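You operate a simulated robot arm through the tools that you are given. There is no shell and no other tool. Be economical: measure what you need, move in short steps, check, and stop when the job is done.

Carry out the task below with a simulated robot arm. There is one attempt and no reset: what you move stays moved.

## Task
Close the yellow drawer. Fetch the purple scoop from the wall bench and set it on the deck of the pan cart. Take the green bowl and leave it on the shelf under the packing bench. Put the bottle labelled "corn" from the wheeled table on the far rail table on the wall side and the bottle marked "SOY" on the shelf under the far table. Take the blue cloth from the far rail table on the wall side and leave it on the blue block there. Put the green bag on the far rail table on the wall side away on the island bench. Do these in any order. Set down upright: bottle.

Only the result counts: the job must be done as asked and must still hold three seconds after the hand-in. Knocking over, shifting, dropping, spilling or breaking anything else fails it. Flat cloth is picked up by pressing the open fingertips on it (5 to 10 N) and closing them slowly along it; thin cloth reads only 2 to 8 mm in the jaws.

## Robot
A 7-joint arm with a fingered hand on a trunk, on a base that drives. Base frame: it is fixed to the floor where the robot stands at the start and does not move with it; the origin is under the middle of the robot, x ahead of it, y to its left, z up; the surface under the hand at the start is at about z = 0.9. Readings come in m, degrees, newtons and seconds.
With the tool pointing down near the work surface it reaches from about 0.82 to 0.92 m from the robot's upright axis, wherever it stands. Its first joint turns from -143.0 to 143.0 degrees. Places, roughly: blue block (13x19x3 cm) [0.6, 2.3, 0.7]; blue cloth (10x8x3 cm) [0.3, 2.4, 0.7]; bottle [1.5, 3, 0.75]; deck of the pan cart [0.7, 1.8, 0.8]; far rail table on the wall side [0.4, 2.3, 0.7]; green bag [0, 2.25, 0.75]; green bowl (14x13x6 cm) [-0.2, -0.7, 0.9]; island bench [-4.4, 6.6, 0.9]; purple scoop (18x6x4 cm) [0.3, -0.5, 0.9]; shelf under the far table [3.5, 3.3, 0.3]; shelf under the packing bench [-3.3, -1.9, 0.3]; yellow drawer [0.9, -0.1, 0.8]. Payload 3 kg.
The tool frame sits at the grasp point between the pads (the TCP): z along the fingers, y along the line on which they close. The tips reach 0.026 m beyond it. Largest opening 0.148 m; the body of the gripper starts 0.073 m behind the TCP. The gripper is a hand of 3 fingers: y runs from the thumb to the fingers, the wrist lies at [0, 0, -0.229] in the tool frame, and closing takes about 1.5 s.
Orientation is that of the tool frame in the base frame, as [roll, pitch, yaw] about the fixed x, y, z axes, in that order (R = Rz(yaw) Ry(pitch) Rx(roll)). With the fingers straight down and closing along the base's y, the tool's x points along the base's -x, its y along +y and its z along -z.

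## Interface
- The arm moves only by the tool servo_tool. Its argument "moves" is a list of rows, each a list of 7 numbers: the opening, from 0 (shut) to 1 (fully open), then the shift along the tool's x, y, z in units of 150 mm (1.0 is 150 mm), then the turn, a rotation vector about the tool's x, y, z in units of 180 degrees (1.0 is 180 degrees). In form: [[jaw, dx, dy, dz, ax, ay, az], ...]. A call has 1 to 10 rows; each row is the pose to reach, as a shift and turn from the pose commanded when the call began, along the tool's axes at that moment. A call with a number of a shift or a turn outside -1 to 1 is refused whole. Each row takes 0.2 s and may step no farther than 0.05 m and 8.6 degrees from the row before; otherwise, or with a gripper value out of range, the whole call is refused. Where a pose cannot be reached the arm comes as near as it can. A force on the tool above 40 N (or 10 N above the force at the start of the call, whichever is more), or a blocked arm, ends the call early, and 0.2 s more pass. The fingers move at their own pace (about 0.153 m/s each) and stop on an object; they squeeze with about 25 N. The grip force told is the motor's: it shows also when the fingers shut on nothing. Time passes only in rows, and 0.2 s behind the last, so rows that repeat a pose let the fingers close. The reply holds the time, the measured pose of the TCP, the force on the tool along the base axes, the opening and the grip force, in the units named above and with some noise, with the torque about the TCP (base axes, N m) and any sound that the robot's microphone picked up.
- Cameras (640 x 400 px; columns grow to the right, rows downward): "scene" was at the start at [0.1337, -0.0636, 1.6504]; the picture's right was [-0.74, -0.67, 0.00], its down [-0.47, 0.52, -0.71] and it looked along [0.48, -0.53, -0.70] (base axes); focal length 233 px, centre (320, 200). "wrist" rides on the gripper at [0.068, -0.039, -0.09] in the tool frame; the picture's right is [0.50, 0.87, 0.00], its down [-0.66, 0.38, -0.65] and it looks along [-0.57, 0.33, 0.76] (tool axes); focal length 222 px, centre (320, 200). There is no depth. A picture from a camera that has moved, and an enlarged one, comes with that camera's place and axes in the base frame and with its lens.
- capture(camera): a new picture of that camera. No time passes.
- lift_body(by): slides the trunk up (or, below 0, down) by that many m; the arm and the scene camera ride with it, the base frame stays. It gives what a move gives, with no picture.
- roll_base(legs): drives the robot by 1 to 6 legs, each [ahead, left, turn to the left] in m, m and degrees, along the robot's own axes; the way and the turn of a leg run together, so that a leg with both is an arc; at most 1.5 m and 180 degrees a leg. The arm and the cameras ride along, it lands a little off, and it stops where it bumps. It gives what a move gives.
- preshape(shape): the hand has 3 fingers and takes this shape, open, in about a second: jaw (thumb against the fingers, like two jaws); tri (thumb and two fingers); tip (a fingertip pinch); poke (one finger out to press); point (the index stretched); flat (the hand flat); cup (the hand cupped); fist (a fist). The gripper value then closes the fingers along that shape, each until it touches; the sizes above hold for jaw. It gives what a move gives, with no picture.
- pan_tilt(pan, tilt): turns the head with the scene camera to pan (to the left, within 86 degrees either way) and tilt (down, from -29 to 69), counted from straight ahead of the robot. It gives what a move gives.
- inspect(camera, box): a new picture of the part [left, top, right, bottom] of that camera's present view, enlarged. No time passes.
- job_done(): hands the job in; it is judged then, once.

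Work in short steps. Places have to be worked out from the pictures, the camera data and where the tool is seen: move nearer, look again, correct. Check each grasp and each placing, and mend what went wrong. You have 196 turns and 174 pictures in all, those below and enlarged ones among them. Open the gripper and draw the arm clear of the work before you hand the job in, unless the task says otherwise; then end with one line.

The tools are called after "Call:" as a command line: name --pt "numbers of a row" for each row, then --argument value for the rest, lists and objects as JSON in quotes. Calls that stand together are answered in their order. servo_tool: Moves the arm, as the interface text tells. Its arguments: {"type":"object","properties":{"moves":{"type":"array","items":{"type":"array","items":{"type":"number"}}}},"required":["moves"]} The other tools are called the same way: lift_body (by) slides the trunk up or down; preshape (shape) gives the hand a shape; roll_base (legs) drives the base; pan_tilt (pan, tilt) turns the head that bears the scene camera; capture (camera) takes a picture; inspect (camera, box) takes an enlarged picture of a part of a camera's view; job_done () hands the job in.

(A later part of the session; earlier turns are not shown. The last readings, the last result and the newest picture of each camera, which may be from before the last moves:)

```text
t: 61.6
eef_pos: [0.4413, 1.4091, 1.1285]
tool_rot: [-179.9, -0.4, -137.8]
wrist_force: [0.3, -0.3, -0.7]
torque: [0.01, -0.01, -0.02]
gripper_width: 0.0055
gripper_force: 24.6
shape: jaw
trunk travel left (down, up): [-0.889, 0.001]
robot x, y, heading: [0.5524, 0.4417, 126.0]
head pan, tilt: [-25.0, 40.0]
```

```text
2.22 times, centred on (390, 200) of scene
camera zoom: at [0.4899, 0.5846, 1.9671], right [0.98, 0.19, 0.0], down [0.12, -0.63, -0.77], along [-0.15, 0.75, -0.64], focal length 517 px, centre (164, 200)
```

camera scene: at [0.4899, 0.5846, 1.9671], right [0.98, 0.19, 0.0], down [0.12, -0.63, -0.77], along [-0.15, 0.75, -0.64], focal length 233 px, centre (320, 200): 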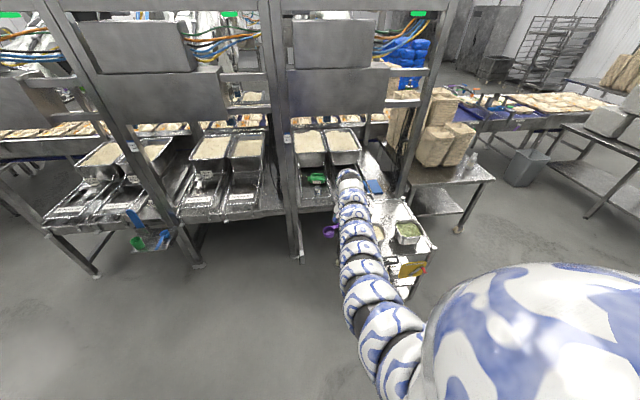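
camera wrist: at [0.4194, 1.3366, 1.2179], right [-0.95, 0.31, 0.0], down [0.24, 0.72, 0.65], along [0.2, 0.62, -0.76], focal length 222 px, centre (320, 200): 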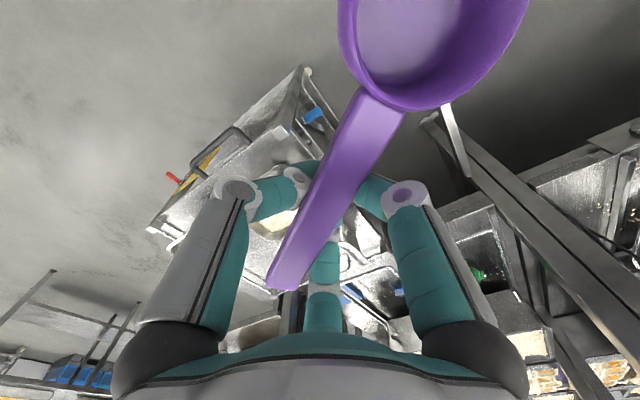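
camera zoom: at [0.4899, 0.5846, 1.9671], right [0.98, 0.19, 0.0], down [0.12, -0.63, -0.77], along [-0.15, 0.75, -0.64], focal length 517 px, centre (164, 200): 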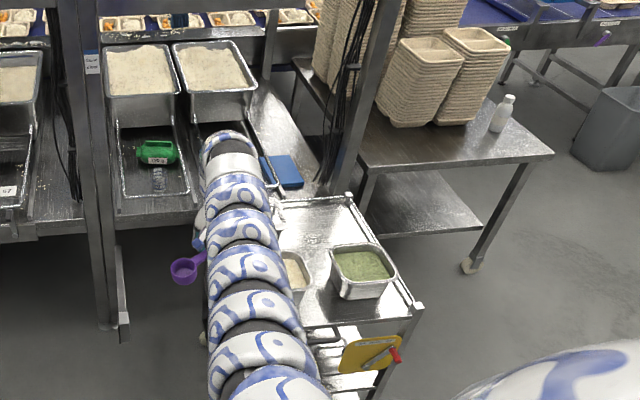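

Cart deck corners are about (0.99,1.58),(0.85,2.06),(0.52,1.41),(0.38,1.90); free space is at the back near (0.77,1.93). I drive so that the hand is over it and turn the tool to lie parallel with the cart.

Call:
roll_base --legs '[[0, 0, -6.5], [0.34, -0.443, 0]]'

Call:
servo_tool --pt "0 0 0 0 0 0 0.031" --pt "0 0 0 0 0 0 0.062" --pt "0 0 0 0 0 0 0.093"

Call:
capture --camera "wrist"

Call:
capture --camera "scene"

```text
t: 65.4
eef_pos: [0.774, 1.9377, 1.1283]
tool_rot: [-180.0, -0.5, -144.7]
wrist_force: [0.0, -0.1, 0.2]
torque: [-0.01, -0.02, 0.0]
gripper_width: 0.0054
gripper_force: 24.7
shape: jaw
trunk travel left (down, up): [-0.889, 0.001]
robot x, y, heading: [0.7719, 0.9602, 119.3]
head pan, tilt: [-25.0, 40.0]
```

```text
t: 66.2
eef_pos: [0.7747, 1.9366, 1.1293]
tool_rot: [-179.9, -0.4, -161.6]
wrist_force: [-0.3, -0.4, -0.4]
torque: [0.0, -0.05, -0.01]
gripper_width: 0.0054
gripper_force: 24.5
shape: jaw
trunk travel left (down, up): [-0.889, 0.001]
robot x, y, heading: [0.7732, 0.9596, 119.1]
head pan, tilt: [-25.0, 40.0]
```

```text
136 pictures are left
camera wrist: at [0.7245, 1.8788, 1.2186], right [-0.75, 0.66, 0.0], down [0.51, 0.57, 0.65], along [0.43, 0.49, -0.76], focal length 222 px, centre (320, 200)
```

wrist: 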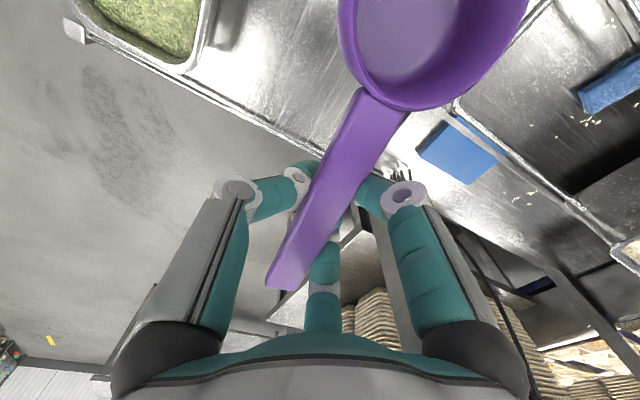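

```text
135 pictures are left
camera scene: at [0.7238, 1.111, 1.9671], right [1.0, 0.07, 0.0], down [0.05, -0.64, -0.77], along [-0.06, 0.76, -0.64], focal length 233 px, centre (320, 200)
```

scene: 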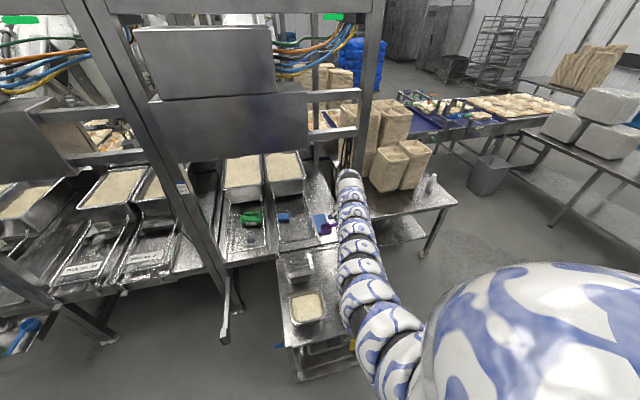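

The scoop lies inside the deck outline, clear of the green pan. Lower by trunk, then slowly by arm until contact.

Call:
lift_body --by -0.25

Call:
capture --camera "wrist"

Call:
inspect --camera "scene" --box '[220, 180, 440, 320]'

```text
t: 68.8
eef_pos: [0.774, 1.9369, 0.8792]
tool_rot: [-179.8, -0.3, -161.5]
wrist_force: [-0.3, 0.2, -0.6]
torque: [0.03, 0.0, -0.02]
gripper_width: 0.0057
gripper_force: 24.4
shape: jaw
trunk travel left (down, up): [-0.639, 0.251]
robot x, y, heading: [0.7712, 0.96, 119.2]
head pan, tilt: [-25.0, 40.0]
```

```text
134 pictures are left
camera wrist: at [0.7241, 1.8785, 0.9686], right [-0.75, 0.66, 0.0], down [0.5, 0.57, 0.65], along [0.43, 0.49, -0.76], focal length 222 px, centre (320, 200)
```

wrist: 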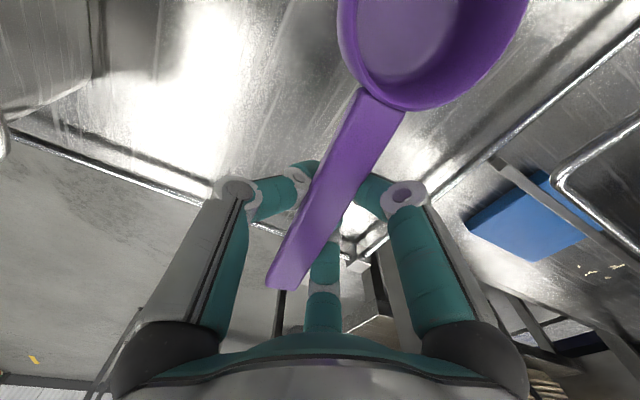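

```text
2.86 times, centred on (330, 250) of scene
camera zoom: at [0.7239, 1.1108, 1.7171], right [1.0, 0.07, 0.0], down [0.05, -0.64, -0.77], along [-0.06, 0.76, -0.64], focal length 665 px, centre (291, 57)
```

zoom: 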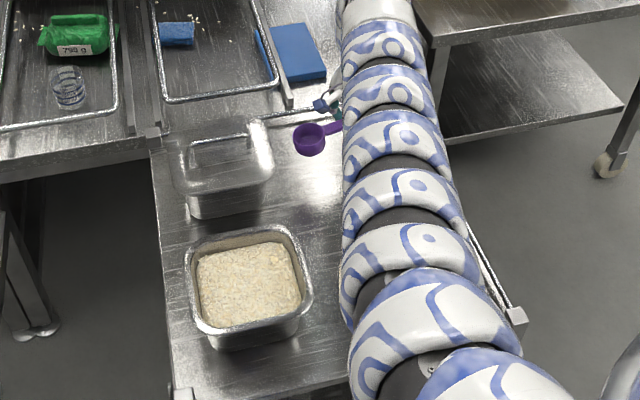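

Shift 2.5 cm away from the cart's rear rail, then descend with force watch.

Call:
servo_tool --pt "0 0 -0.17 0.1 0 0 0" --pt "0 0 -0.17 0.2 0 0 0" --pt "0 0 -0.17 0.25 0 0 0" --pt "0 0 -0.17 0.3 0 0 0"

Call:
inspect --camera "scene" --box '[270, 190, 390, 270]'

```text
t: 69.8
eef_pos: [0.7807, 1.9139, 0.8311]
tool_rot: [-179.9, -0.5, -161.4]
wrist_force: [-0.4, -0.2, 0.2]
torque: [-0.02, 0.01, -0.02]
gripper_width: 0.0054
gripper_force: 24.5
shape: jaw
trunk travel left (down, up): [-0.639, 0.251]
robot x, y, heading: [0.7705, 0.9568, 118.8]
head pan, tilt: [-25.0, 40.0]
```

```text
5.00 times, centred on (330, 230) of scene
camera zoom: at [0.724, 1.111, 1.7171], right [1.0, 0.07, 0.0], down [0.05, -0.64, -0.77], along [-0.06, 0.76, -0.64], focal length 1163 px, centre (270, 50)
```

zoom: 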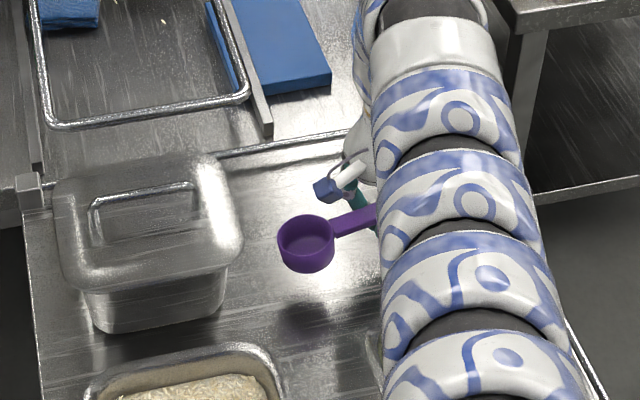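

Reflection shows a few cm to go; continue down in small steps.

Call:
servo_tool --pt "0 0 0 0.04 0 0 0" --pt "0 0 0 0.08 0 0 0" --pt "0 0 0 0.12 0 0 0" --pt "0 0 0 0.16 0 0 0"

Call:
inspect --camera "scene" --box '[270, 190, 390, 270]'

```text
t: 70.8
eef_pos: [0.7807, 1.9132, 0.8094]
tool_rot: [-179.8, -0.3, -161.5]
wrist_force: [-0.6, 0.1, -0.3]
torque: [-0.01, -0.04, 0.0]
gripper_width: 0.0056
gripper_force: 24.8
shape: jaw
trunk travel left (down, up): [-0.639, 0.251]
robot x, y, heading: [0.7669, 0.9566, 119.1]
head pan, tilt: [-25.0, 40.0]
```

```text
5.00 times, centred on (330, 230) of scene
camera zoom: at [0.7239, 1.111, 1.717], right [1.0, 0.07, 0.0], down [0.05, -0.64, -0.77], along [-0.06, 0.76, -0.64], focal length 1163 px, centre (270, 50)
```

zoom: 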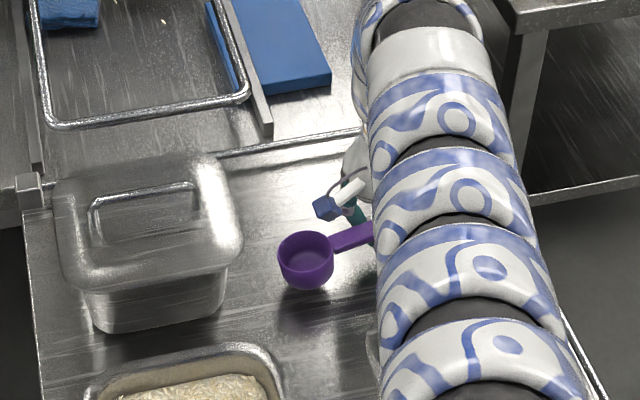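

Nearly at contact; two millimetre-scale steps more until the force rises.

Call:
servo_tool --pt "0 0 0 0.03 0 0 0" --pt "0 0 0 0.06 0 0 0" --pt "0 0 0 0.08 0 0 0"

Call:
inspect --camera "scene" --box '[270, 190, 390, 270]'

```text
t: 71.5
eef_pos: [0.7818, 1.9123, 0.7965]
tool_rot: [-179.9, -0.3, -161.4]
wrist_force: [-0.3, 1.1, 0.1]
torque: [0.04, -0.03, 0.03]
gripper_width: 0.0052
gripper_force: 24.8
shape: jaw
trunk travel left (down, up): [-0.639, 0.251]
robot x, y, heading: [0.7706, 0.9561, 119.4]
head pan, tilt: [-25.0, 40.0]
```

```text
5.00 times, centred on (330, 230) of scene
camera zoom: at [0.7239, 1.111, 1.7171], right [1.0, 0.07, 0.0], down [0.05, -0.64, -0.77], along [-0.06, 0.76, -0.64], focal length 1163 px, centre (270, 50)
```

zoom: 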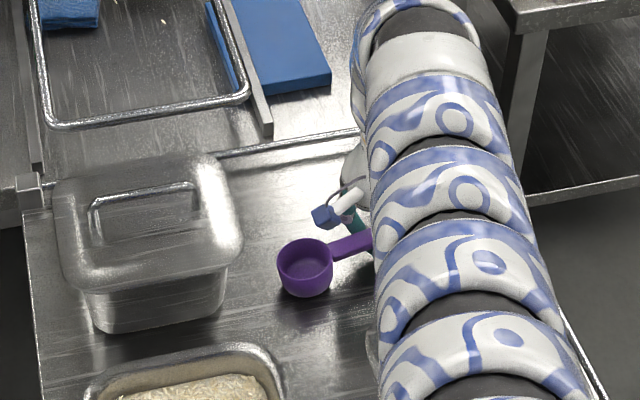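

Call:
servo_tool --pt "0 0 0 0.03 0 0 0" --pt "0 0 0 0.06 0 0 0" --pt "0 0 0 0.09 0 0 0" --pt "0 0 0 0.12 0 0 0"

Call:
inspect --camera "scene" --box '[270, 190, 390, 270]'

```text
t: 72.5
eef_pos: [0.7813, 1.9134, 0.7849]
tool_rot: [179.7, -0.3, -161.4]
wrist_force: [1.7, -7.2, 28.1]
torque: [-0.26, -0.01, 0.05]
gripper_width: 0.0061
gripper_force: 24.8
shape: jaw
trunk travel left (down, up): [-0.639, 0.251]
robot x, y, heading: [0.7702, 0.9554, 119.1]
head pan, tilt: [-25.0, 40.0]
```

```text
5.00 times, centred on (330, 230) of scene
camera zoom: at [0.7241, 1.107, 1.718], right [1.0, 0.07, 0.0], down [0.05, -0.64, -0.77], along [-0.06, 0.77, -0.64], focal length 1163 px, centre (270, 50)
```

zoom: 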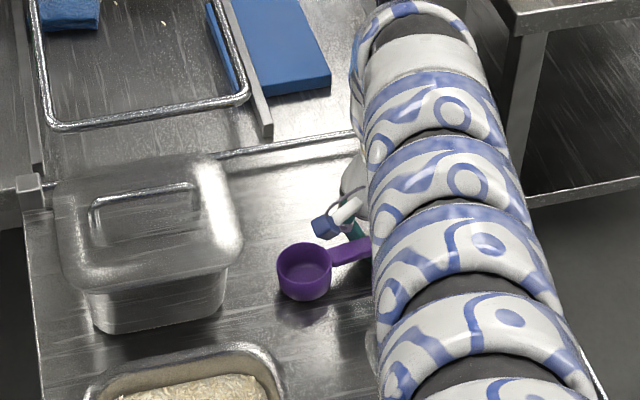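

Contact at TCP z≈0.785 (deck ≈0.757). Release with a slight unload, small opening, then raise.

Call:
servo_tool --pt "0 0 0 -0.02 0 0 0" --pt "0.3 0 0 -0.02 0 0 0" --pt "0.3 0 0 -0.02 0 0 0" --pt "0.35 0 0 -0.02 0 0 0"

Call:
lift_body --by 0.25

Call:
capture --camera "wrist"

Call:
capture --camera "scene"

```text
t: 73.5
eef_pos: [0.7802, 1.9114, 0.784]
tool_rot: [180.0, -0.4, -161.4]
wrist_force: [-1.8, 0.3, 21.9]
torque: [-0.1, -0.02, -0.02]
gripper_width: 0.0485
gripper_force: 0.0
shape: jaw
trunk travel left (down, up): [-0.639, 0.251]
robot x, y, heading: [0.7694, 0.9598, 119.0]
head pan, tilt: [-25.0, 40.0]
```

```text
t: 76.1
eef_pos: [0.7808, 1.9109, 1.0326]
tool_rot: [-179.9, -0.4, -161.4]
wrist_force: [-0.2, -0.2, -0.3]
torque: [0.0, 0.01, -0.02]
gripper_width: 0.0513
gripper_force: 0.1
shape: jaw
trunk travel left (down, up): [-0.889, 0.001]
robot x, y, heading: [0.7719, 0.9591, 119.3]
head pan, tilt: [-25.0, 40.0]
```

```text
128 pictures are left
camera wrist: at [0.7315, 1.8533, 1.1227], right [-0.75, 0.66, 0.0], down [0.5, 0.57, 0.65], along [0.43, 0.49, -0.76], focal length 222 px, centre (320, 200)
```

wrist: 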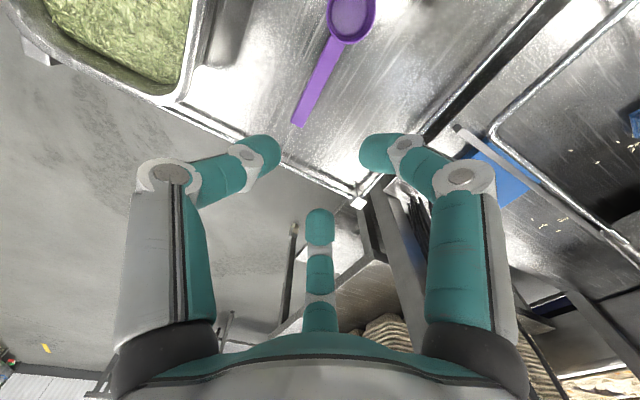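

```text
127 pictures are left
camera scene: at [0.7239, 1.1111, 1.967], right [1.0, 0.07, 0.0], down [0.05, -0.64, -0.77], along [-0.06, 0.76, -0.64], focal length 233 px, centre (320, 200)
```

scene: 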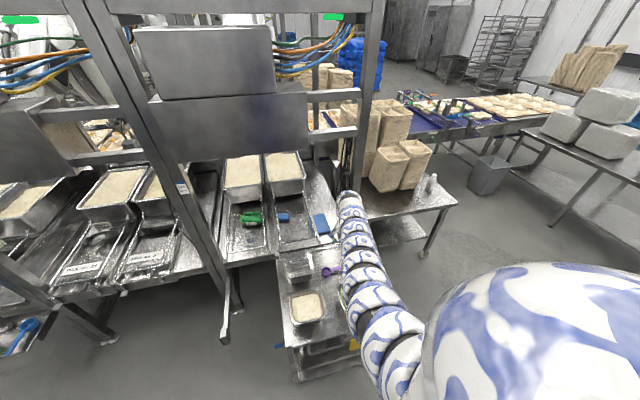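

Scoop is on the deck. Next the cloth: zoom on the rail table between the posts.

Call:
inspect --camera "scene" --box '[200, 140, 360, 260]'

```text
3.33 times, centred on (280, 200) of scene
camera zoom: at [0.7239, 1.1111, 1.967], right [1.0, 0.07, 0.0], down [0.05, -0.64, -0.77], along [-0.06, 0.76, -0.64], focal length 775 px, centre (453, 200)
```

zoom: 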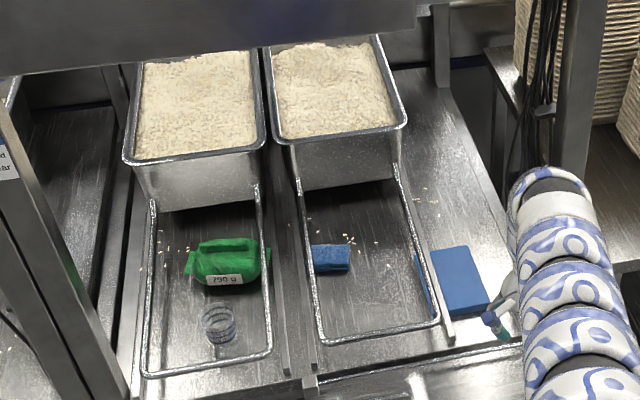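

I move west of the cart and step back, to look under the overhead cabinets at the rail table before reaching in.

Call:
roll_base --legs '[[-0.25, 0.1, 0], [0.45, 0.788, 0], [0, 0, -20]]'

Call:
lift_body --by -0.4

Call:
pan_tilt --pan -18 --tilt 20

Call:
capture --camera "scene"

```text
t: 83.4
eef_pos: [0.2515, 1.5919, 1.0335]
tool_rot: [-180.0, -0.4, 178.8]
wrist_force: [0.3, -0.6, 0.3]
torque: [0.01, 0.02, -0.02]
gripper_width: 0.0515
gripper_force: 0.2
shape: jaw
trunk travel left (down, up): [-0.889, 0.001]
robot x, y, heading: [-0.0815, 0.6988, 99.4]
head pan, tilt: [-25.0, 40.0]
```

```text
t: 87.2
eef_pos: [0.2506, 1.5914, 0.6329]
tool_rot: [-179.9, -0.4, 178.8]
wrist_force: [0.0, -0.6, -0.7]
torque: [-0.04, -0.01, -0.01]
gripper_width: 0.0515
gripper_force: 0.1
shape: jaw
trunk travel left (down, up): [-0.489, 0.401]
robot x, y, heading: [-0.0831, 0.696, 99.4]
head pan, tilt: [-25.0, 40.0]
```

```text
t: 88.1
eef_pos: [0.2506, 1.5933, 0.6328]
tool_rot: [-179.9, -0.4, 178.8]
wrist_force: [-0.6, 0.5, -0.5]
torque: [0.06, -0.02, 0.0]
gripper_width: 0.0516
gripper_force: 0.0
shape: jaw
trunk travel left (down, up): [-0.489, 0.401]
robot x, y, heading: [-0.0822, 0.7002, 99.4]
head pan, tilt: [-18.0, 20.0]
```

```text
125 pictures are left
camera scene: at [-0.0822, 0.8674, 1.5984], right [0.99, -0.15, 0.0], down [-0.05, -0.34, -0.94], along [0.14, 0.93, -0.34], focal length 233 px, centre (320, 200)
```

scene: 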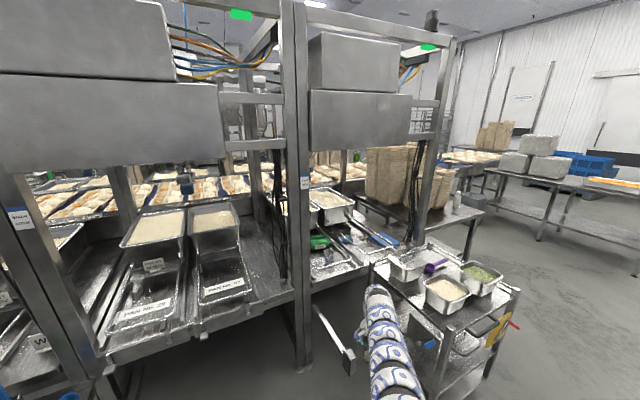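

Cabinet underside is at z≈1.45, enough room. I zoom into the bay and the strut in front of it.

Call:
inspect --camera "scene" --box '[280, 190, 440, 400]'

Call:
inspect --camera "scene" --box '[295, 180, 435, 290]'

```text
1.90 times, centred on (360, 295) of scene
camera zoom: at [-0.0822, 0.8674, 1.5984], right [0.99, -0.15, 0.0], down [-0.05, -0.34, -0.94], along [0.14, 0.93, -0.34], focal length 443 px, centre (244, 19)
```

zoom: 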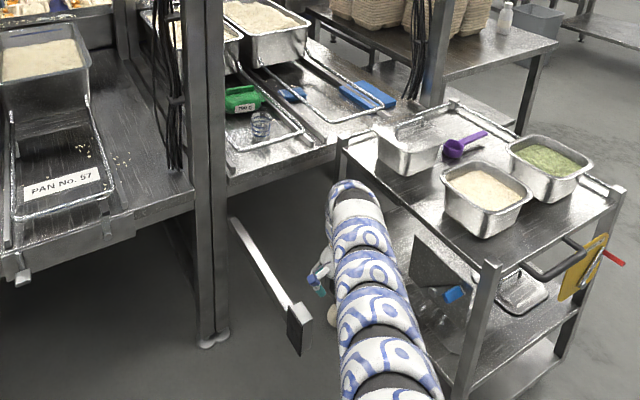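

```text
3.64 times, centred on (365, 235) of scene
camera zoom: at [-0.0822, 0.8674, 1.5984], right [0.99, -0.15, 0.0], down [-0.05, -0.34, -0.94], along [0.14, 0.93, -0.34], focal length 846 px, centre (156, 73)
```

zoom: 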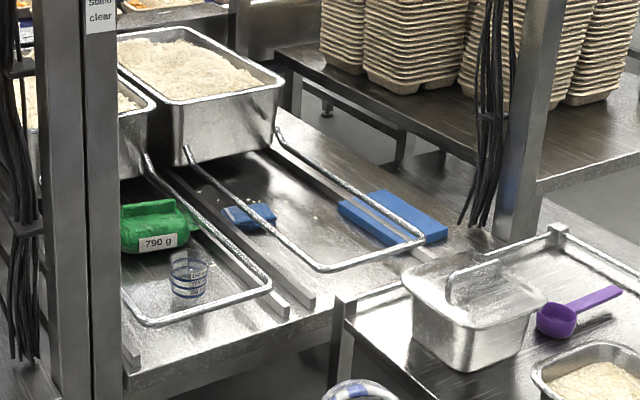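

The lever sticks out ~0.4 m at z≈0.53, ending near (0.16,1.59), so my base must stay clear of it and of the cart. I check my own base size by looking down, after raising the trunk.

Call:
lift_body --by 0.4

Call:
pan_tilt --pan 30 --tilt 69

Call:
capture --camera "scene"

```text
t: 91.9
eef_pos: [0.2511, 1.5916, 1.0319]
tool_rot: [-179.9, -0.4, 178.8]
wrist_force: [-0.1, -0.2, 0.7]
torque: [-0.04, 0.01, -0.01]
gripper_width: 0.0514
gripper_force: 0.0
shape: jaw
trunk travel left (down, up): [-0.889, 0.001]
robot x, y, heading: [-0.08, 0.699, 99.6]
head pan, tilt: [-18.0, 20.0]
```

```text
t: 93.1
eef_pos: [0.2511, 1.592, 1.0324]
tool_rot: [-179.9, -0.3, 178.8]
wrist_force: [-1.2, 1.1, -0.2]
torque: [0.0, 0.02, -0.02]
gripper_width: 0.0518
gripper_force: 0.1
shape: jaw
trunk travel left (down, up): [-0.889, 0.001]
robot x, y, heading: [-0.0843, 0.6986, 99.5]
head pan, tilt: [30.0, 68.8]
```

```text
122 pictures are left
camera scene: at [-0.1316, 0.8186, 1.931], right [0.77, 0.64, 0.0], down [0.59, -0.72, -0.36], along [-0.23, 0.28, -0.93], focal length 233 px, centre (320, 200)
```

scene: 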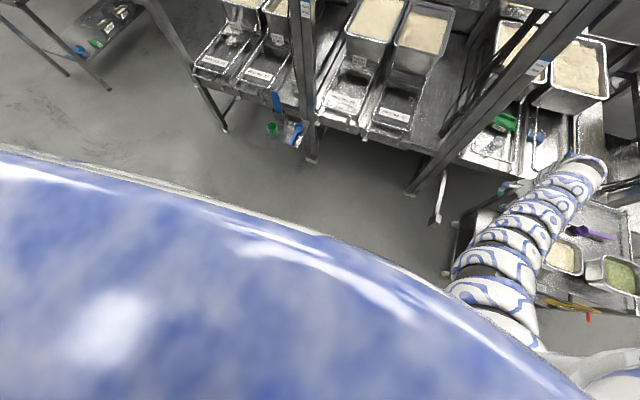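

The arm runs ahead offset to my right, so standing west of the lever at about (-0.2,1.47) works. I turn, side-step left, lower the hand to pass beneath the cabinet, and drive in.

Call:
roll_base --legs '[[0, 0.143, -11.5]]'

Call:
lift_body --by -0.13

Call:
servo_tool --pt "0.6 0 0 0 0 0 -0.04" --pt "0.6 0 0 0 0 0 -0.08" --pt "0.6 0 0 0 0 0 -0.12" --pt "0.6 0 0 0 0 0 -0.167"

Call:
pan_tilt --pan -10 --tilt 30

Call:
roll_base --legs '[[0.55, 0, 0]]'

Call:
capture --camera "scene"

```text
t: 94.4
eef_pos: [0.2773, 1.4985, 1.0333]
tool_rot: [-180.0, -0.4, 167.3]
wrist_force: [-0.8, -0.1, -0.1]
torque: [0.0, -0.03, 0.02]
gripper_width: 0.0517
gripper_force: 0.2
shape: jaw
trunk travel left (down, up): [-0.889, 0.001]
robot x, y, heading: [-0.222, 0.6874, 87.8]
head pan, tilt: [30.0, 68.8]
```

```text
t: 96.0
eef_pos: [0.2774, 1.4996, 0.9029]
tool_rot: [-179.9, -0.4, 167.4]
wrist_force: [0.6, 0.1, -0.3]
torque: [0.0, 0.0, -0.01]
gripper_width: 0.0515
gripper_force: 0.1
shape: jaw
trunk travel left (down, up): [-0.759, 0.131]
robot x, y, heading: [-0.2229, 0.6895, 88.2]
head pan, tilt: [30.0, 68.8]
```

```text
t: 97.0
eef_pos: [0.2775, 1.4997, 0.9033]
tool_rot: [179.7, -0.4, -162.4]
wrist_force: [0.0, 0.1, -1.5]
torque: [0.01, -0.04, -0.01]
gripper_width: 0.0883
gripper_force: 0.1
shape: jaw
trunk travel left (down, up): [-0.759, 0.131]
robot x, y, heading: [-0.2225, 0.6926, 88.0]
head pan, tilt: [30.0, 68.8]
```

```text
t: 98.1
eef_pos: [0.2775, 1.4977, 0.9035]
tool_rot: [179.9, -0.4, -162.5]
wrist_force: [0.0, 0.6, -0.3]
torque: [-0.01, 0.01, 0.01]
gripper_width: 0.0881
gripper_force: 0.0
shape: jaw
trunk travel left (down, up): [-0.759, 0.131]
robot x, y, heading: [-0.2264, 0.6892, 88.1]
head pan, tilt: [-10.0, 30.0]
```

```text
t: 101.2
eef_pos: [0.3097, 2.0444, 0.9015]
tool_rot: [179.8, -0.4, -163.1]
wrist_force: [0.6, 0.8, -0.3]
torque: [-0.02, 0.02, 0.0]
gripper_width: 0.0882
gripper_force: 0.1
shape: jaw
trunk travel left (down, up): [-0.759, 0.131]
robot x, y, heading: [-0.2036, 1.2436, 87.6]
head pan, tilt: [-10.0, 30.0]
```

```text
121 pictures are left
camera scene: at [-0.1799, 1.4072, 1.8523], right [0.98, -0.22, 0.0], down [-0.11, -0.49, -0.87], along [0.19, 0.84, -0.5], focal length 233 px, centre (320, 200)
```

scene: 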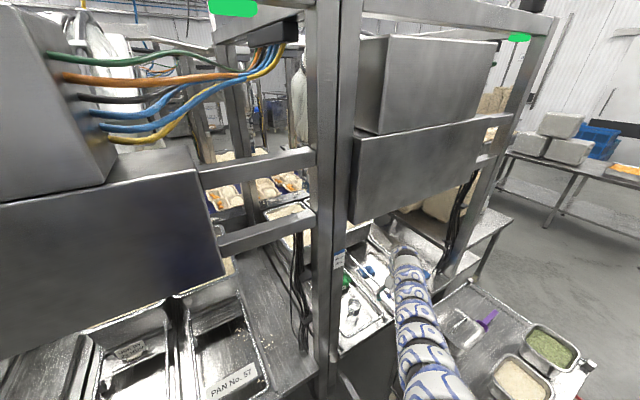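

Head clearance to the left cabinet corner (~(-0.3,1.77)) seems sufficient; I advance 0.2 m and check with the wrist camera.

Call:
roll_base --legs '[[0.2, 0, 0]]'

Call:
capture --camera "wrist"

Call:
capture --camera "scene"

```text
t: 102.8
eef_pos: [0.3166, 2.2502, 0.9019]
tool_rot: [179.9, -0.4, -163.2]
wrist_force: [0.2, -0.3, -1.1]
torque: [-0.02, 0.0, 0.01]
gripper_width: 0.0882
gripper_force: 0.1
shape: jaw
trunk travel left (down, up): [-0.759, 0.131]
robot x, y, heading: [-0.195, 1.442, 87.4]
head pan, tilt: [-10.0, 30.0]
```

```text
120 pictures are left
camera wrist: at [0.2655, 2.1914, 0.9918], right [-0.73, 0.68, 0.01], down [0.52, 0.55, 0.65], along [0.44, 0.48, -0.76], focal length 222 px, centre (320, 200)
```

wrist: 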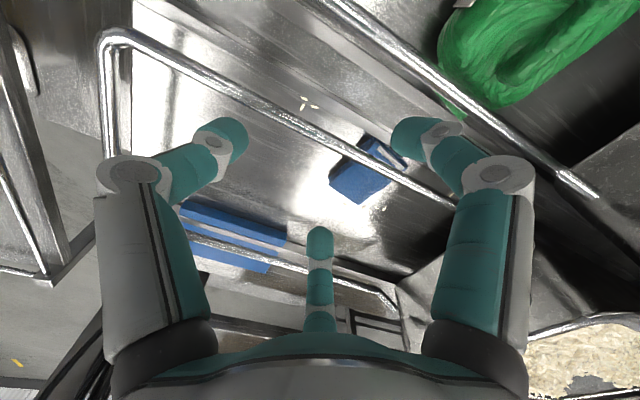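

```text
119 pictures are left
camera scene: at [-0.171, 1.6106, 1.8522], right [0.98, -0.22, 0.0], down [-0.11, -0.49, -0.87], along [0.19, 0.84, -0.5], focal length 233 px, centre (320, 200)
```

scene: 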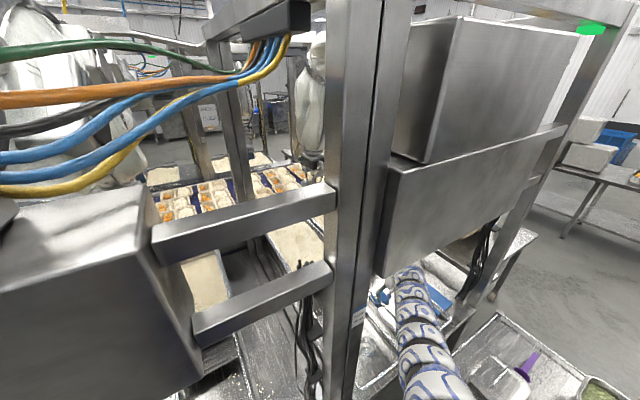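

The cloth is at about (0.347,2.374) inside the wire loop, the loop's left wire is ~7 cm above the table at the cloth's left edge. I advance 8 cm, then shift to just right of the cloth centre with jaw opening ~0.12.

Call:
roll_base --legs '[[0.08, 0, 0]]'

Call:
servo_tool --pt "0.8 -0.2 0.12 0 0 0 0" --pt "0.8 -0.4 0.24 0 0 0 0" --pt "0.8 -0.4 0.24 0 0 0 0"

Call:
capture --camera "wrist"

```text
t: 103.9
eef_pos: [0.3198, 2.329, 0.9005]
tool_rot: [179.8, -0.5, -163.1]
wrist_force: [-0.3, 0.7, 0.2]
torque: [-0.01, -0.02, 0.01]
gripper_width: 0.0881
gripper_force: 0.1
shape: jaw
trunk travel left (down, up): [-0.759, 0.131]
robot x, y, heading: [-0.1886, 1.5254, 87.1]
head pan, tilt: [-10.0, 30.0]
```

```text
t: 104.7
eef_pos: [0.3362, 2.3396, 0.9074]
tool_rot: [179.8, -0.4, -163.1]
wrist_force: [1.3, 0.3, -0.1]
torque: [0.03, 0.0, 0.0]
gripper_width: 0.118
gripper_force: 0.1
shape: jaw
out of reach, approached as far as the arm can: row 1, 2, 3
trunk travel left (down, up): [-0.759, 0.131]
robot x, y, heading: [-0.1882, 1.5223, 87.5]
head pan, tilt: [-10.0, 30.0]
```

```text
118 pictures are left
camera wrist: at [0.2863, 2.2818, 0.9974], right [-0.73, 0.68, 0.01], down [0.52, 0.55, 0.65], along [0.44, 0.48, -0.76], focal length 222 px, centre (320, 200)
```

wrist: 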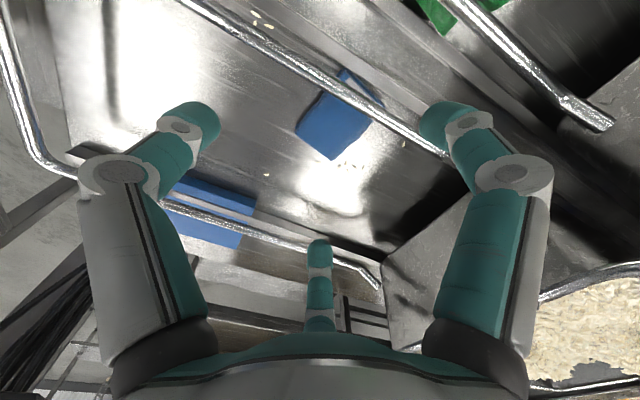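

Out of reach with the shoulder this high. I trade trunk height for arm height: lower trunk, raise arm, keeping the tips above the wires.

Call:
lift_body --by -0.04

Call:
servo_tool --pt "0.8 0 0 -0.25 0 0 0" --pt "0.8 0 0 -0.5 0 0 0" --pt "0.8 0 0 -0.75 0 0 0" --pt "0.8 0 0 -1 0 0 0"

Call:
lift_body --by -0.14

Call:
servo_tool --pt "0.8 -0.1 0.1 0 0 0 0" --pt "0.8 -0.2 0.2 0 0 0 0" --pt "0.8 -0.25 0.25 0 0 0 0"

Call:
capture --camera "wrist"

```text
t: 105.5
eef_pos: [0.3365, 2.3399, 0.8677]
tool_rot: [179.8, -0.4, -163.1]
wrist_force: [-0.3, -0.8, 0.2]
torque: [-0.03, 0.01, 0.0]
gripper_width: 0.1181
gripper_force: 0.0
shape: jaw
trunk travel left (down, up): [-0.719, 0.171]
robot x, y, heading: [-0.1895, 1.521, 87.3]
head pan, tilt: [-10.0, 30.0]
```

```text
t: 106.5
eef_pos: [0.3378, 2.3391, 1.0182]
tool_rot: [179.8, -0.4, -162.9]
wrist_force: [-0.5, 0.4, 0.5]
torque: [0.0, 0.0, 0.03]
gripper_width: 0.1183
gripper_force: 0.1
shape: jaw
trunk travel left (down, up): [-0.719, 0.171]
robot x, y, heading: [-0.1896, 1.522, 87.5]
head pan, tilt: [-10.0, 30.0]
```

```text
t: 108.2
eef_pos: [0.3387, 2.3369, 0.8763]
tool_rot: [179.9, -0.3, -162.9]
wrist_force: [0.6, 0.9, 0.1]
torque: [0.01, 0.0, -0.01]
gripper_width: 0.1184
gripper_force: 0.2
shape: jaw
trunk travel left (down, up): [-0.579, 0.311]
robot x, y, heading: [-0.1904, 1.524, 87.6]
head pan, tilt: [-10.0, 30.0]
```

```text
t: 109.0
eef_pos: [0.3592, 2.3765, 0.8774]
tool_rot: [179.9, -0.5, -163.1]
wrist_force: [1.3, -0.3, -0.4]
torque: [0.03, 0.01, 0.02]
gripper_width: 0.1183
gripper_force: 0.0
shape: jaw
out of reach, approached as far as the arm can: row 3
trunk travel left (down, up): [-0.579, 0.311]
robot x, y, heading: [-0.1908, 1.5198, 87.3]
head pan, tilt: [-10.0, 30.0]
```

```text
117 pictures are left
camera wrist: at [0.3079, 2.3196, 0.9672], right [-0.73, 0.68, 0.01], down [0.52, 0.55, 0.65], along [0.44, 0.48, -0.76], focal length 222 px, centre (320, 200)
```

wrist: 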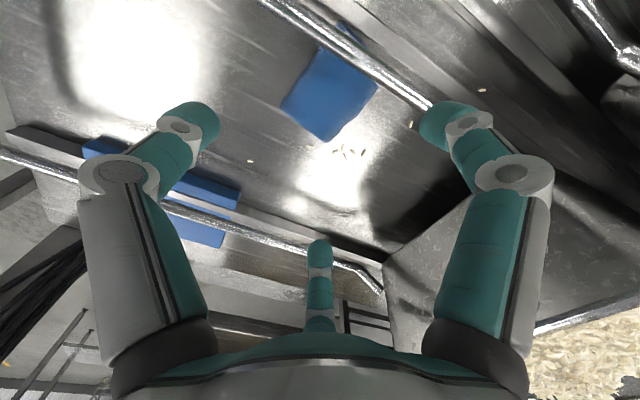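

Fingers need ~2 cm more to the right to clear the wire. A small base turn and advance does that.

Call:
roll_base --legs '[[0.025, 0, -1.8]]'

Call:
capture --camera "wrist"

```text
t: 109.8
eef_pos: [0.3877, 2.3844, 0.8762]
tool_rot: [179.9, -0.4, -164.9]
wrist_force: [-0.7, -0.5, -1.0]
torque: [0.0, 0.05, -0.03]
gripper_width: 0.1184
gripper_force: 0.1
shape: jaw
trunk travel left (down, up): [-0.579, 0.311]
robot x, y, heading: [-0.1903, 1.5457, 85.9]
head pan, tilt: [-10.0, 30.0]
```

```text
116 pictures are left
camera wrist: at [0.3348, 2.3291, 0.9665], right [-0.71, 0.7, 0.01], down [0.54, 0.54, 0.65], along [0.45, 0.46, -0.76], focal length 222 px, centre (320, 200)
```

wrist: 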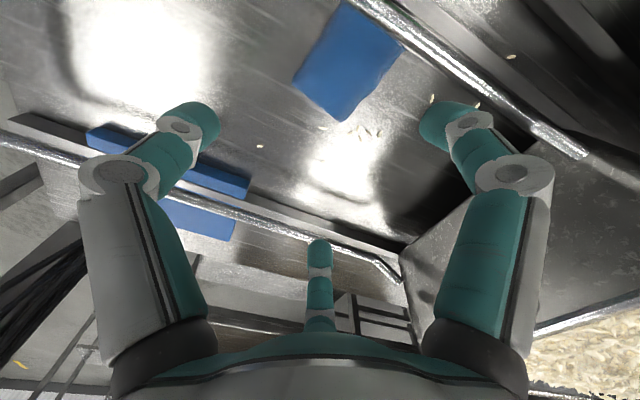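

Call:
servo_tool --pt "0.8 0.09 0.04 0 0 0 0" --pt "0.8 0.09 0.04 0 0 0 0"

Call:
lift_body --by -0.09

Call:
capture --camera "wrist"

```text
t: 110.4
eef_pos: [0.3737, 2.3866, 0.8779]
tool_rot: [180.0, -0.4, -164.8]
wrist_force: [0.4, 0.1, -0.1]
torque: [-0.01, -0.02, -0.06]
gripper_width: 0.1185
gripper_force: 0.1
shape: jaw
trunk travel left (down, up): [-0.579, 0.311]
robot x, y, heading: [-0.1905, 1.5471, 85.6]
head pan, tilt: [-10.0, 30.0]
```

```text
t: 111.7
eef_pos: [0.3735, 2.3856, 0.7877]
tool_rot: [179.8, -0.4, -164.8]
wrist_force: [-0.1, -0.2, -0.4]
torque: [0.01, 0.0, 0.04]
gripper_width: 0.1184
gripper_force: 0.1
shape: jaw
trunk travel left (down, up): [-0.489, 0.401]
robot x, y, heading: [-0.1905, 1.5472, 85.8]
head pan, tilt: [-10.0, 30.0]
```

```text
115 pictures are left
camera wrist: at [0.3202, 2.3309, 0.878], right [-0.71, 0.7, 0.01], down [0.54, 0.54, 0.65], along [0.46, 0.46, -0.76], focal length 222 px, centre (320, 200)
```

wrist: 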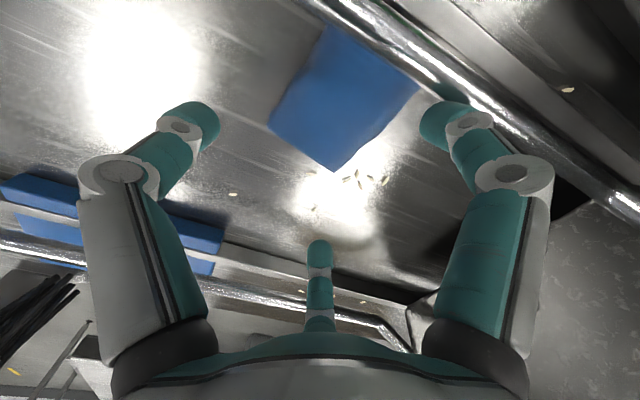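

Cloth is aligned with base x/y; I rotate the tool 15° to match and lower onto it with force watch.

Call:
servo_tool --pt "0.8 0 0 0 0 0 0.042" --pt "0.8 0 0 0 0 0 0.084" --pt "0.8 0 0 0.1 0 0 0.084" --pt "0.8 0 0 0.2 0 0 0.084" --pt "0.8 0 0 0.27 0 0 0.084" --pt "0.8 0 0 0.33 0 0 0.084"

Call:
capture --camera "wrist"

```text
t: 113.1
eef_pos: [0.3701, 2.3828, 0.7398]
tool_rot: [180.0, -0.4, -179.9]
wrist_force: [-0.7, -0.2, 0.8]
torque: [-0.04, -0.01, 0.01]
gripper_width: 0.1184
gripper_force: 0.0
shape: jaw
out of reach, approached as far as the arm can: row 5, 6
trunk travel left (down, up): [-0.489, 0.401]
robot x, y, heading: [-0.1879, 1.5482, 85.9]
head pan, tilt: [-10.0, 30.0]
```

```text
114 pictures are left
camera wrist: at [0.3031, 2.343, 0.83], right [-0.5, 0.86, 0.0], down [0.66, 0.38, 0.65], along [0.56, 0.33, -0.76], focal length 222 px, centre (320, 200)
```

wrist: 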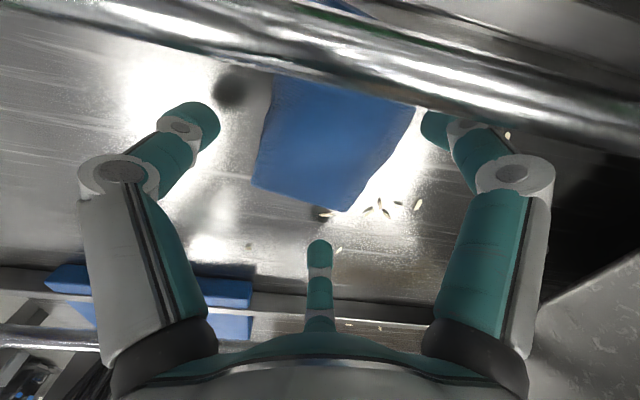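

Fingers straddle the cloth. Lower 1 cm by trunk and close slowly.

Call:
lift_body --by -0.01

Call:
servo_tool --pt "0.6 0 0 0 0 0 0" --pt "0.5 0 0 0 0 0 0" --pt "0.4 0 0 0 0 0 0" --pt "0.3 0 0 0 0 0 0" --pt "0.2 0 0 0 0 0 0" --pt "0.1 0 0 0 0 0 0" --pt "0 0 0 0 0 0 0" --pt "0 0 0 0 0 0 0" --pt "0 0 0 0 0 0 0"

Call:
capture --camera "wrist"

```text
t: 113.7
eef_pos: [0.3709, 2.3805, 0.7311]
tool_rot: [180.0, -0.4, -180.0]
wrist_force: [0.0, -0.6, -0.4]
torque: [0.0, -0.01, 0.03]
gripper_width: 0.1184
gripper_force: 0.1
shape: jaw
trunk travel left (down, up): [-0.479, 0.411]
robot x, y, heading: [-0.1866, 1.545, 85.8]
head pan, tilt: [-10.0, 30.0]
```

```text
t: 115.7
eef_pos: [0.3707, 2.381, 0.7295]
tool_rot: [180.0, -0.4, 180.0]
wrist_force: [-0.3, 0.2, 0.5]
torque: [-0.09, 0.06, 0.04]
gripper_width: 0.0529
gripper_force: 25.3
shape: jaw
trunk travel left (down, up): [-0.479, 0.411]
robot x, y, heading: [-0.1861, 1.5475, 85.6]
head pan, tilt: [-10.0, 30.0]
```

```text
113 pictures are left
camera wrist: at [0.3045, 2.3418, 0.8201], right [-0.5, 0.87, 0.0], down [0.66, 0.38, 0.65], along [0.56, 0.33, -0.76], focal length 222 px, centre (320, 200)
```

wrist: 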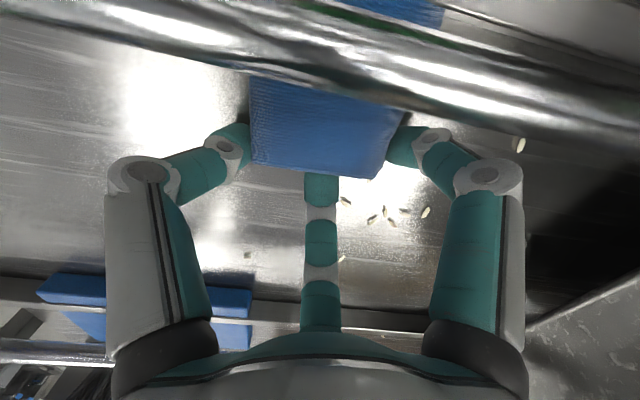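

Grip holds 53 mm of cloth at 25 N. I lift 6 mm, slide right by a small base turn to free it from beneath the wire, then lift.

Call:
lift_body --by 0.006

Call:
roll_base --legs '[[0, 0, -3.5]]'

Call:
capture --camera "wrist"

```text
t: 116.2
eef_pos: [0.3706, 2.3823, 0.7364]
tool_rot: [-180.0, -0.4, -179.9]
wrist_force: [0.4, 0.1, 0.2]
torque: [-0.03, -0.03, -0.02]
gripper_width: 0.0529
gripper_force: 25.0
shape: jaw
trunk travel left (down, up): [-0.485, 0.405]
robot x, y, heading: [-0.1894, 1.5447, 85.8]
head pan, tilt: [-10.0, 30.0]
```

```text
t: 117.0
eef_pos: [0.4205, 2.3453, 0.736]
tool_rot: [180.0, -0.4, 176.5]
wrist_force: [-0.4, 0.7, 0.1]
torque: [-0.03, 0.0, -0.02]
gripper_width: 0.0529
gripper_force: 24.7
shape: jaw
trunk travel left (down, up): [-0.485, 0.405]
robot x, y, heading: [-0.1895, 1.5476, 82.3]
head pan, tilt: [-10.0, 30.0]
```

```text
112 pictures are left
camera wrist: at [0.3524, 2.3101, 0.8262], right [-0.45, 0.89, 0.0], down [0.68, 0.34, 0.65], along [0.58, 0.29, -0.76], focal length 222 px, centre (320, 200)
```

wrist: 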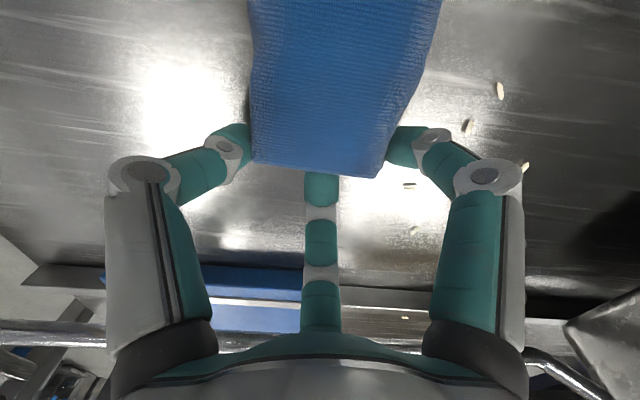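

Freed. I lift, then turn and step so the hand heads to the block (target TCP ≈(0.648,2.29)), rotating the hand so the cloth's long side runs along the block.

Call:
lift_body --by 0.16

Call:
roll_base --legs '[[0.04, 0.01, 0], [0, 0, -12.3]]'

Call:
servo_tool --pt "0 0 0 0 0 0 0.045" --pt "0 0 0 0 0 0 0.09" --pt "0 0 0 0 0 0 0.135" --pt "0 0 0 0 0 0 0.18" --pt "0 0 0 0 0 0 0.225" --pt "0 0 0 0 0 0 0.27" --pt "0 0 0 0 0 0 0.315"

Call:
capture --camera "wrist"

Call:
capture --camera "scene"

```text
t: 118.9
eef_pos: [0.4206, 2.3452, 0.8955]
tool_rot: [-180.0, -0.5, 176.5]
wrist_force: [-0.2, -0.3, -0.7]
torque: [0.01, 0.01, 0.03]
gripper_width: 0.0527
gripper_force: 24.8
shape: jaw
trunk travel left (down, up): [-0.645, 0.245]
robot x, y, heading: [-0.1815, 1.5449, 82.2]
head pan, tilt: [-10.0, 30.0]
```

```text
t: 119.8
eef_pos: [0.4149, 2.3691, 0.9028]
tool_rot: [179.3, -0.5, 176.8]
wrist_force: [0.3, 0.5, -0.5]
torque: [0.02, -0.05, -0.01]
gripper_width: 0.0524
gripper_force: 24.9
shape: jaw
trunk travel left (down, up): [-0.645, 0.245]
robot x, y, heading: [-0.1888, 1.5796, 82.7]
head pan, tilt: [-10.0, 30.0]
stopped in leg 1: the robot was blocked; the commanded pose is now the measured one
```

```text
t: 121.4
eef_pos: [0.415, 2.3684, 0.9029]
tool_rot: [-179.9, -0.8, 119.9]
wrist_force: [0.3, 0.5, -0.2]
torque: [0.02, -0.02, 0.01]
gripper_width: 0.0527
gripper_force: 25.0
shape: jaw
trunk travel left (down, up): [-0.645, 0.245]
robot x, y, heading: [-0.1905, 1.5784, 82.5]
head pan, tilt: [-10.0, 30.0]
```

```text
111 pictures are left
camera wrist: at [0.3495, 2.4062, 0.994], right [0.5, 0.87, 0.01], down [0.66, -0.39, 0.64], along [0.56, -0.32, -0.77], focal length 222 px, centre (320, 200)
```

wrist: 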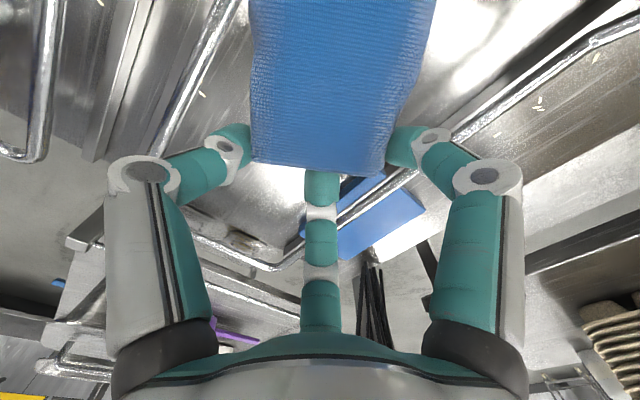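

```text
110 pictures are left
camera scene: at [-0.1514, 1.7233, 1.7398], right [0.95, -0.3, 0.0], down [-0.15, -0.47, -0.87], along [0.26, 0.83, -0.49], focal length 233 px, centre (320, 200)
```

scene: 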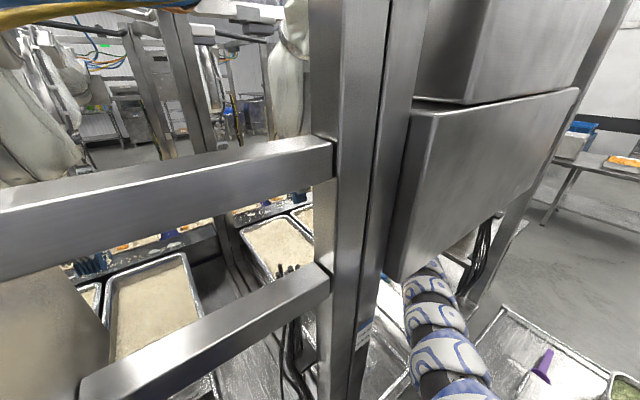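

The base touched something ahead, so I back 5 cm and instead turn and tilt the hand outward ~38° to gain reach to the block.

Call:
roll_base --legs '[[-0.05, 0, 0], [0, 0, -13]]'

Call:
servo_tool --pt "0 0 0 0 -0.0382 0.0179 0" --pt "0 0 0 0 -0.0764 0.0359 0" --pt "0 0 0 0 -0.1146 0.0538 0" --pt "0 0 0 0 -0.1528 0.0718 0" --pt "0 0 0 0 -0.191 0.0897 0"

Call:
capture --camera "wrist"

Call:
pan_tilt --pan -30 --tilt 45

Call:
capture --camera "scene"

```text
t: 123.1
eef_pos: [0.5695, 2.1704, 0.8955]
tool_rot: [-179.6, -0.3, 107.4]
wrist_force: [0.3, -0.4, 0.1]
torque: [-0.02, 0.01, 0.02]
gripper_width: 0.0528
gripper_force: 24.8
shape: jaw
trunk travel left (down, up): [-0.645, 0.245]
robot x, y, heading: [-0.196, 1.5259, 69.3]
head pan, tilt: [-10.0, 30.0]
```

```text
t: 124.5
eef_pos: [0.5981, 2.1032, 0.8418]
tool_rot: [147.0, -7.7, 112.0]
wrist_force: [0.6, -0.6, -1.2]
torque: [-0.01, 0.0, 0.02]
gripper_width: 0.0518
gripper_force: 25.2
shape: jaw
out of reach, approached as far as the arm can: row 5
trunk travel left (down, up): [-0.645, 0.245]
robot x, y, heading: [-0.1961, 1.5232, 69.6]
head pan, tilt: [-10.0, 30.0]
stopped in row 5: the arm was blocked; the commanded pose is now the measured one
```

```text
109 pictures are left
camera wrist: at [0.5004, 2.128, 0.9043], right [0.51, 0.67, 0.54], down [0.24, -0.71, 0.66], along [0.82, -0.21, -0.53], focal length 222 px, centre (320, 200)
```

wrist: 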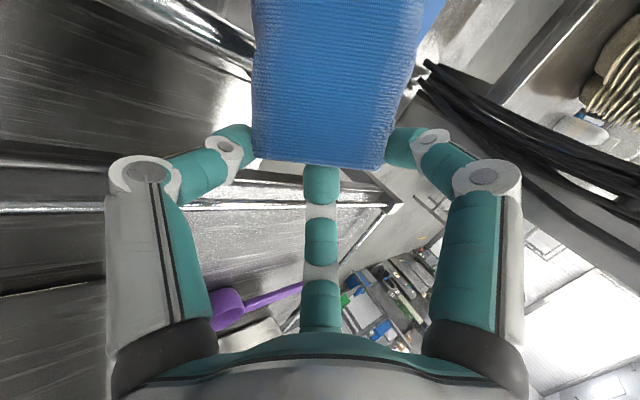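

```text
t: 125.3
eef_pos: [0.5969, 2.1049, 0.8418]
tool_rot: [146.9, -7.7, 112.1]
wrist_force: [-0.3, 0.5, -0.2]
torque: [-0.01, -0.01, -0.02]
gripper_width: 0.0522
gripper_force: 25.0
shape: jaw
trunk travel left (down, up): [-0.645, 0.245]
robot x, y, heading: [-0.197, 1.5251, 69.6]
head pan, tilt: [-30.0, 45.0]
```

```text
108 pictures are left
camera scene: at [-0.1078, 1.6499, 1.7158], right [0.64, -0.77, 0.0], down [-0.54, -0.45, -0.71], along [0.54, 0.45, -0.71], focal length 233 px, centre (320, 200)
```

scene: 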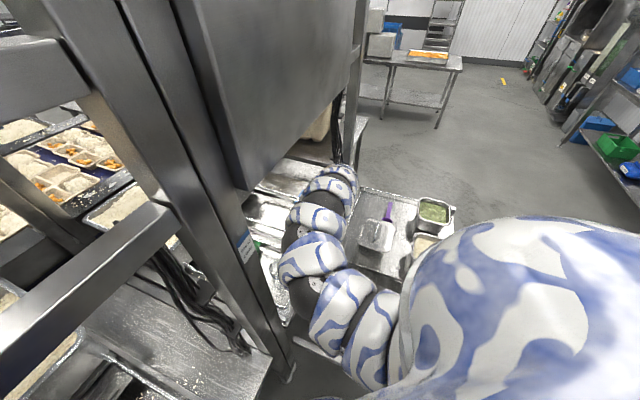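

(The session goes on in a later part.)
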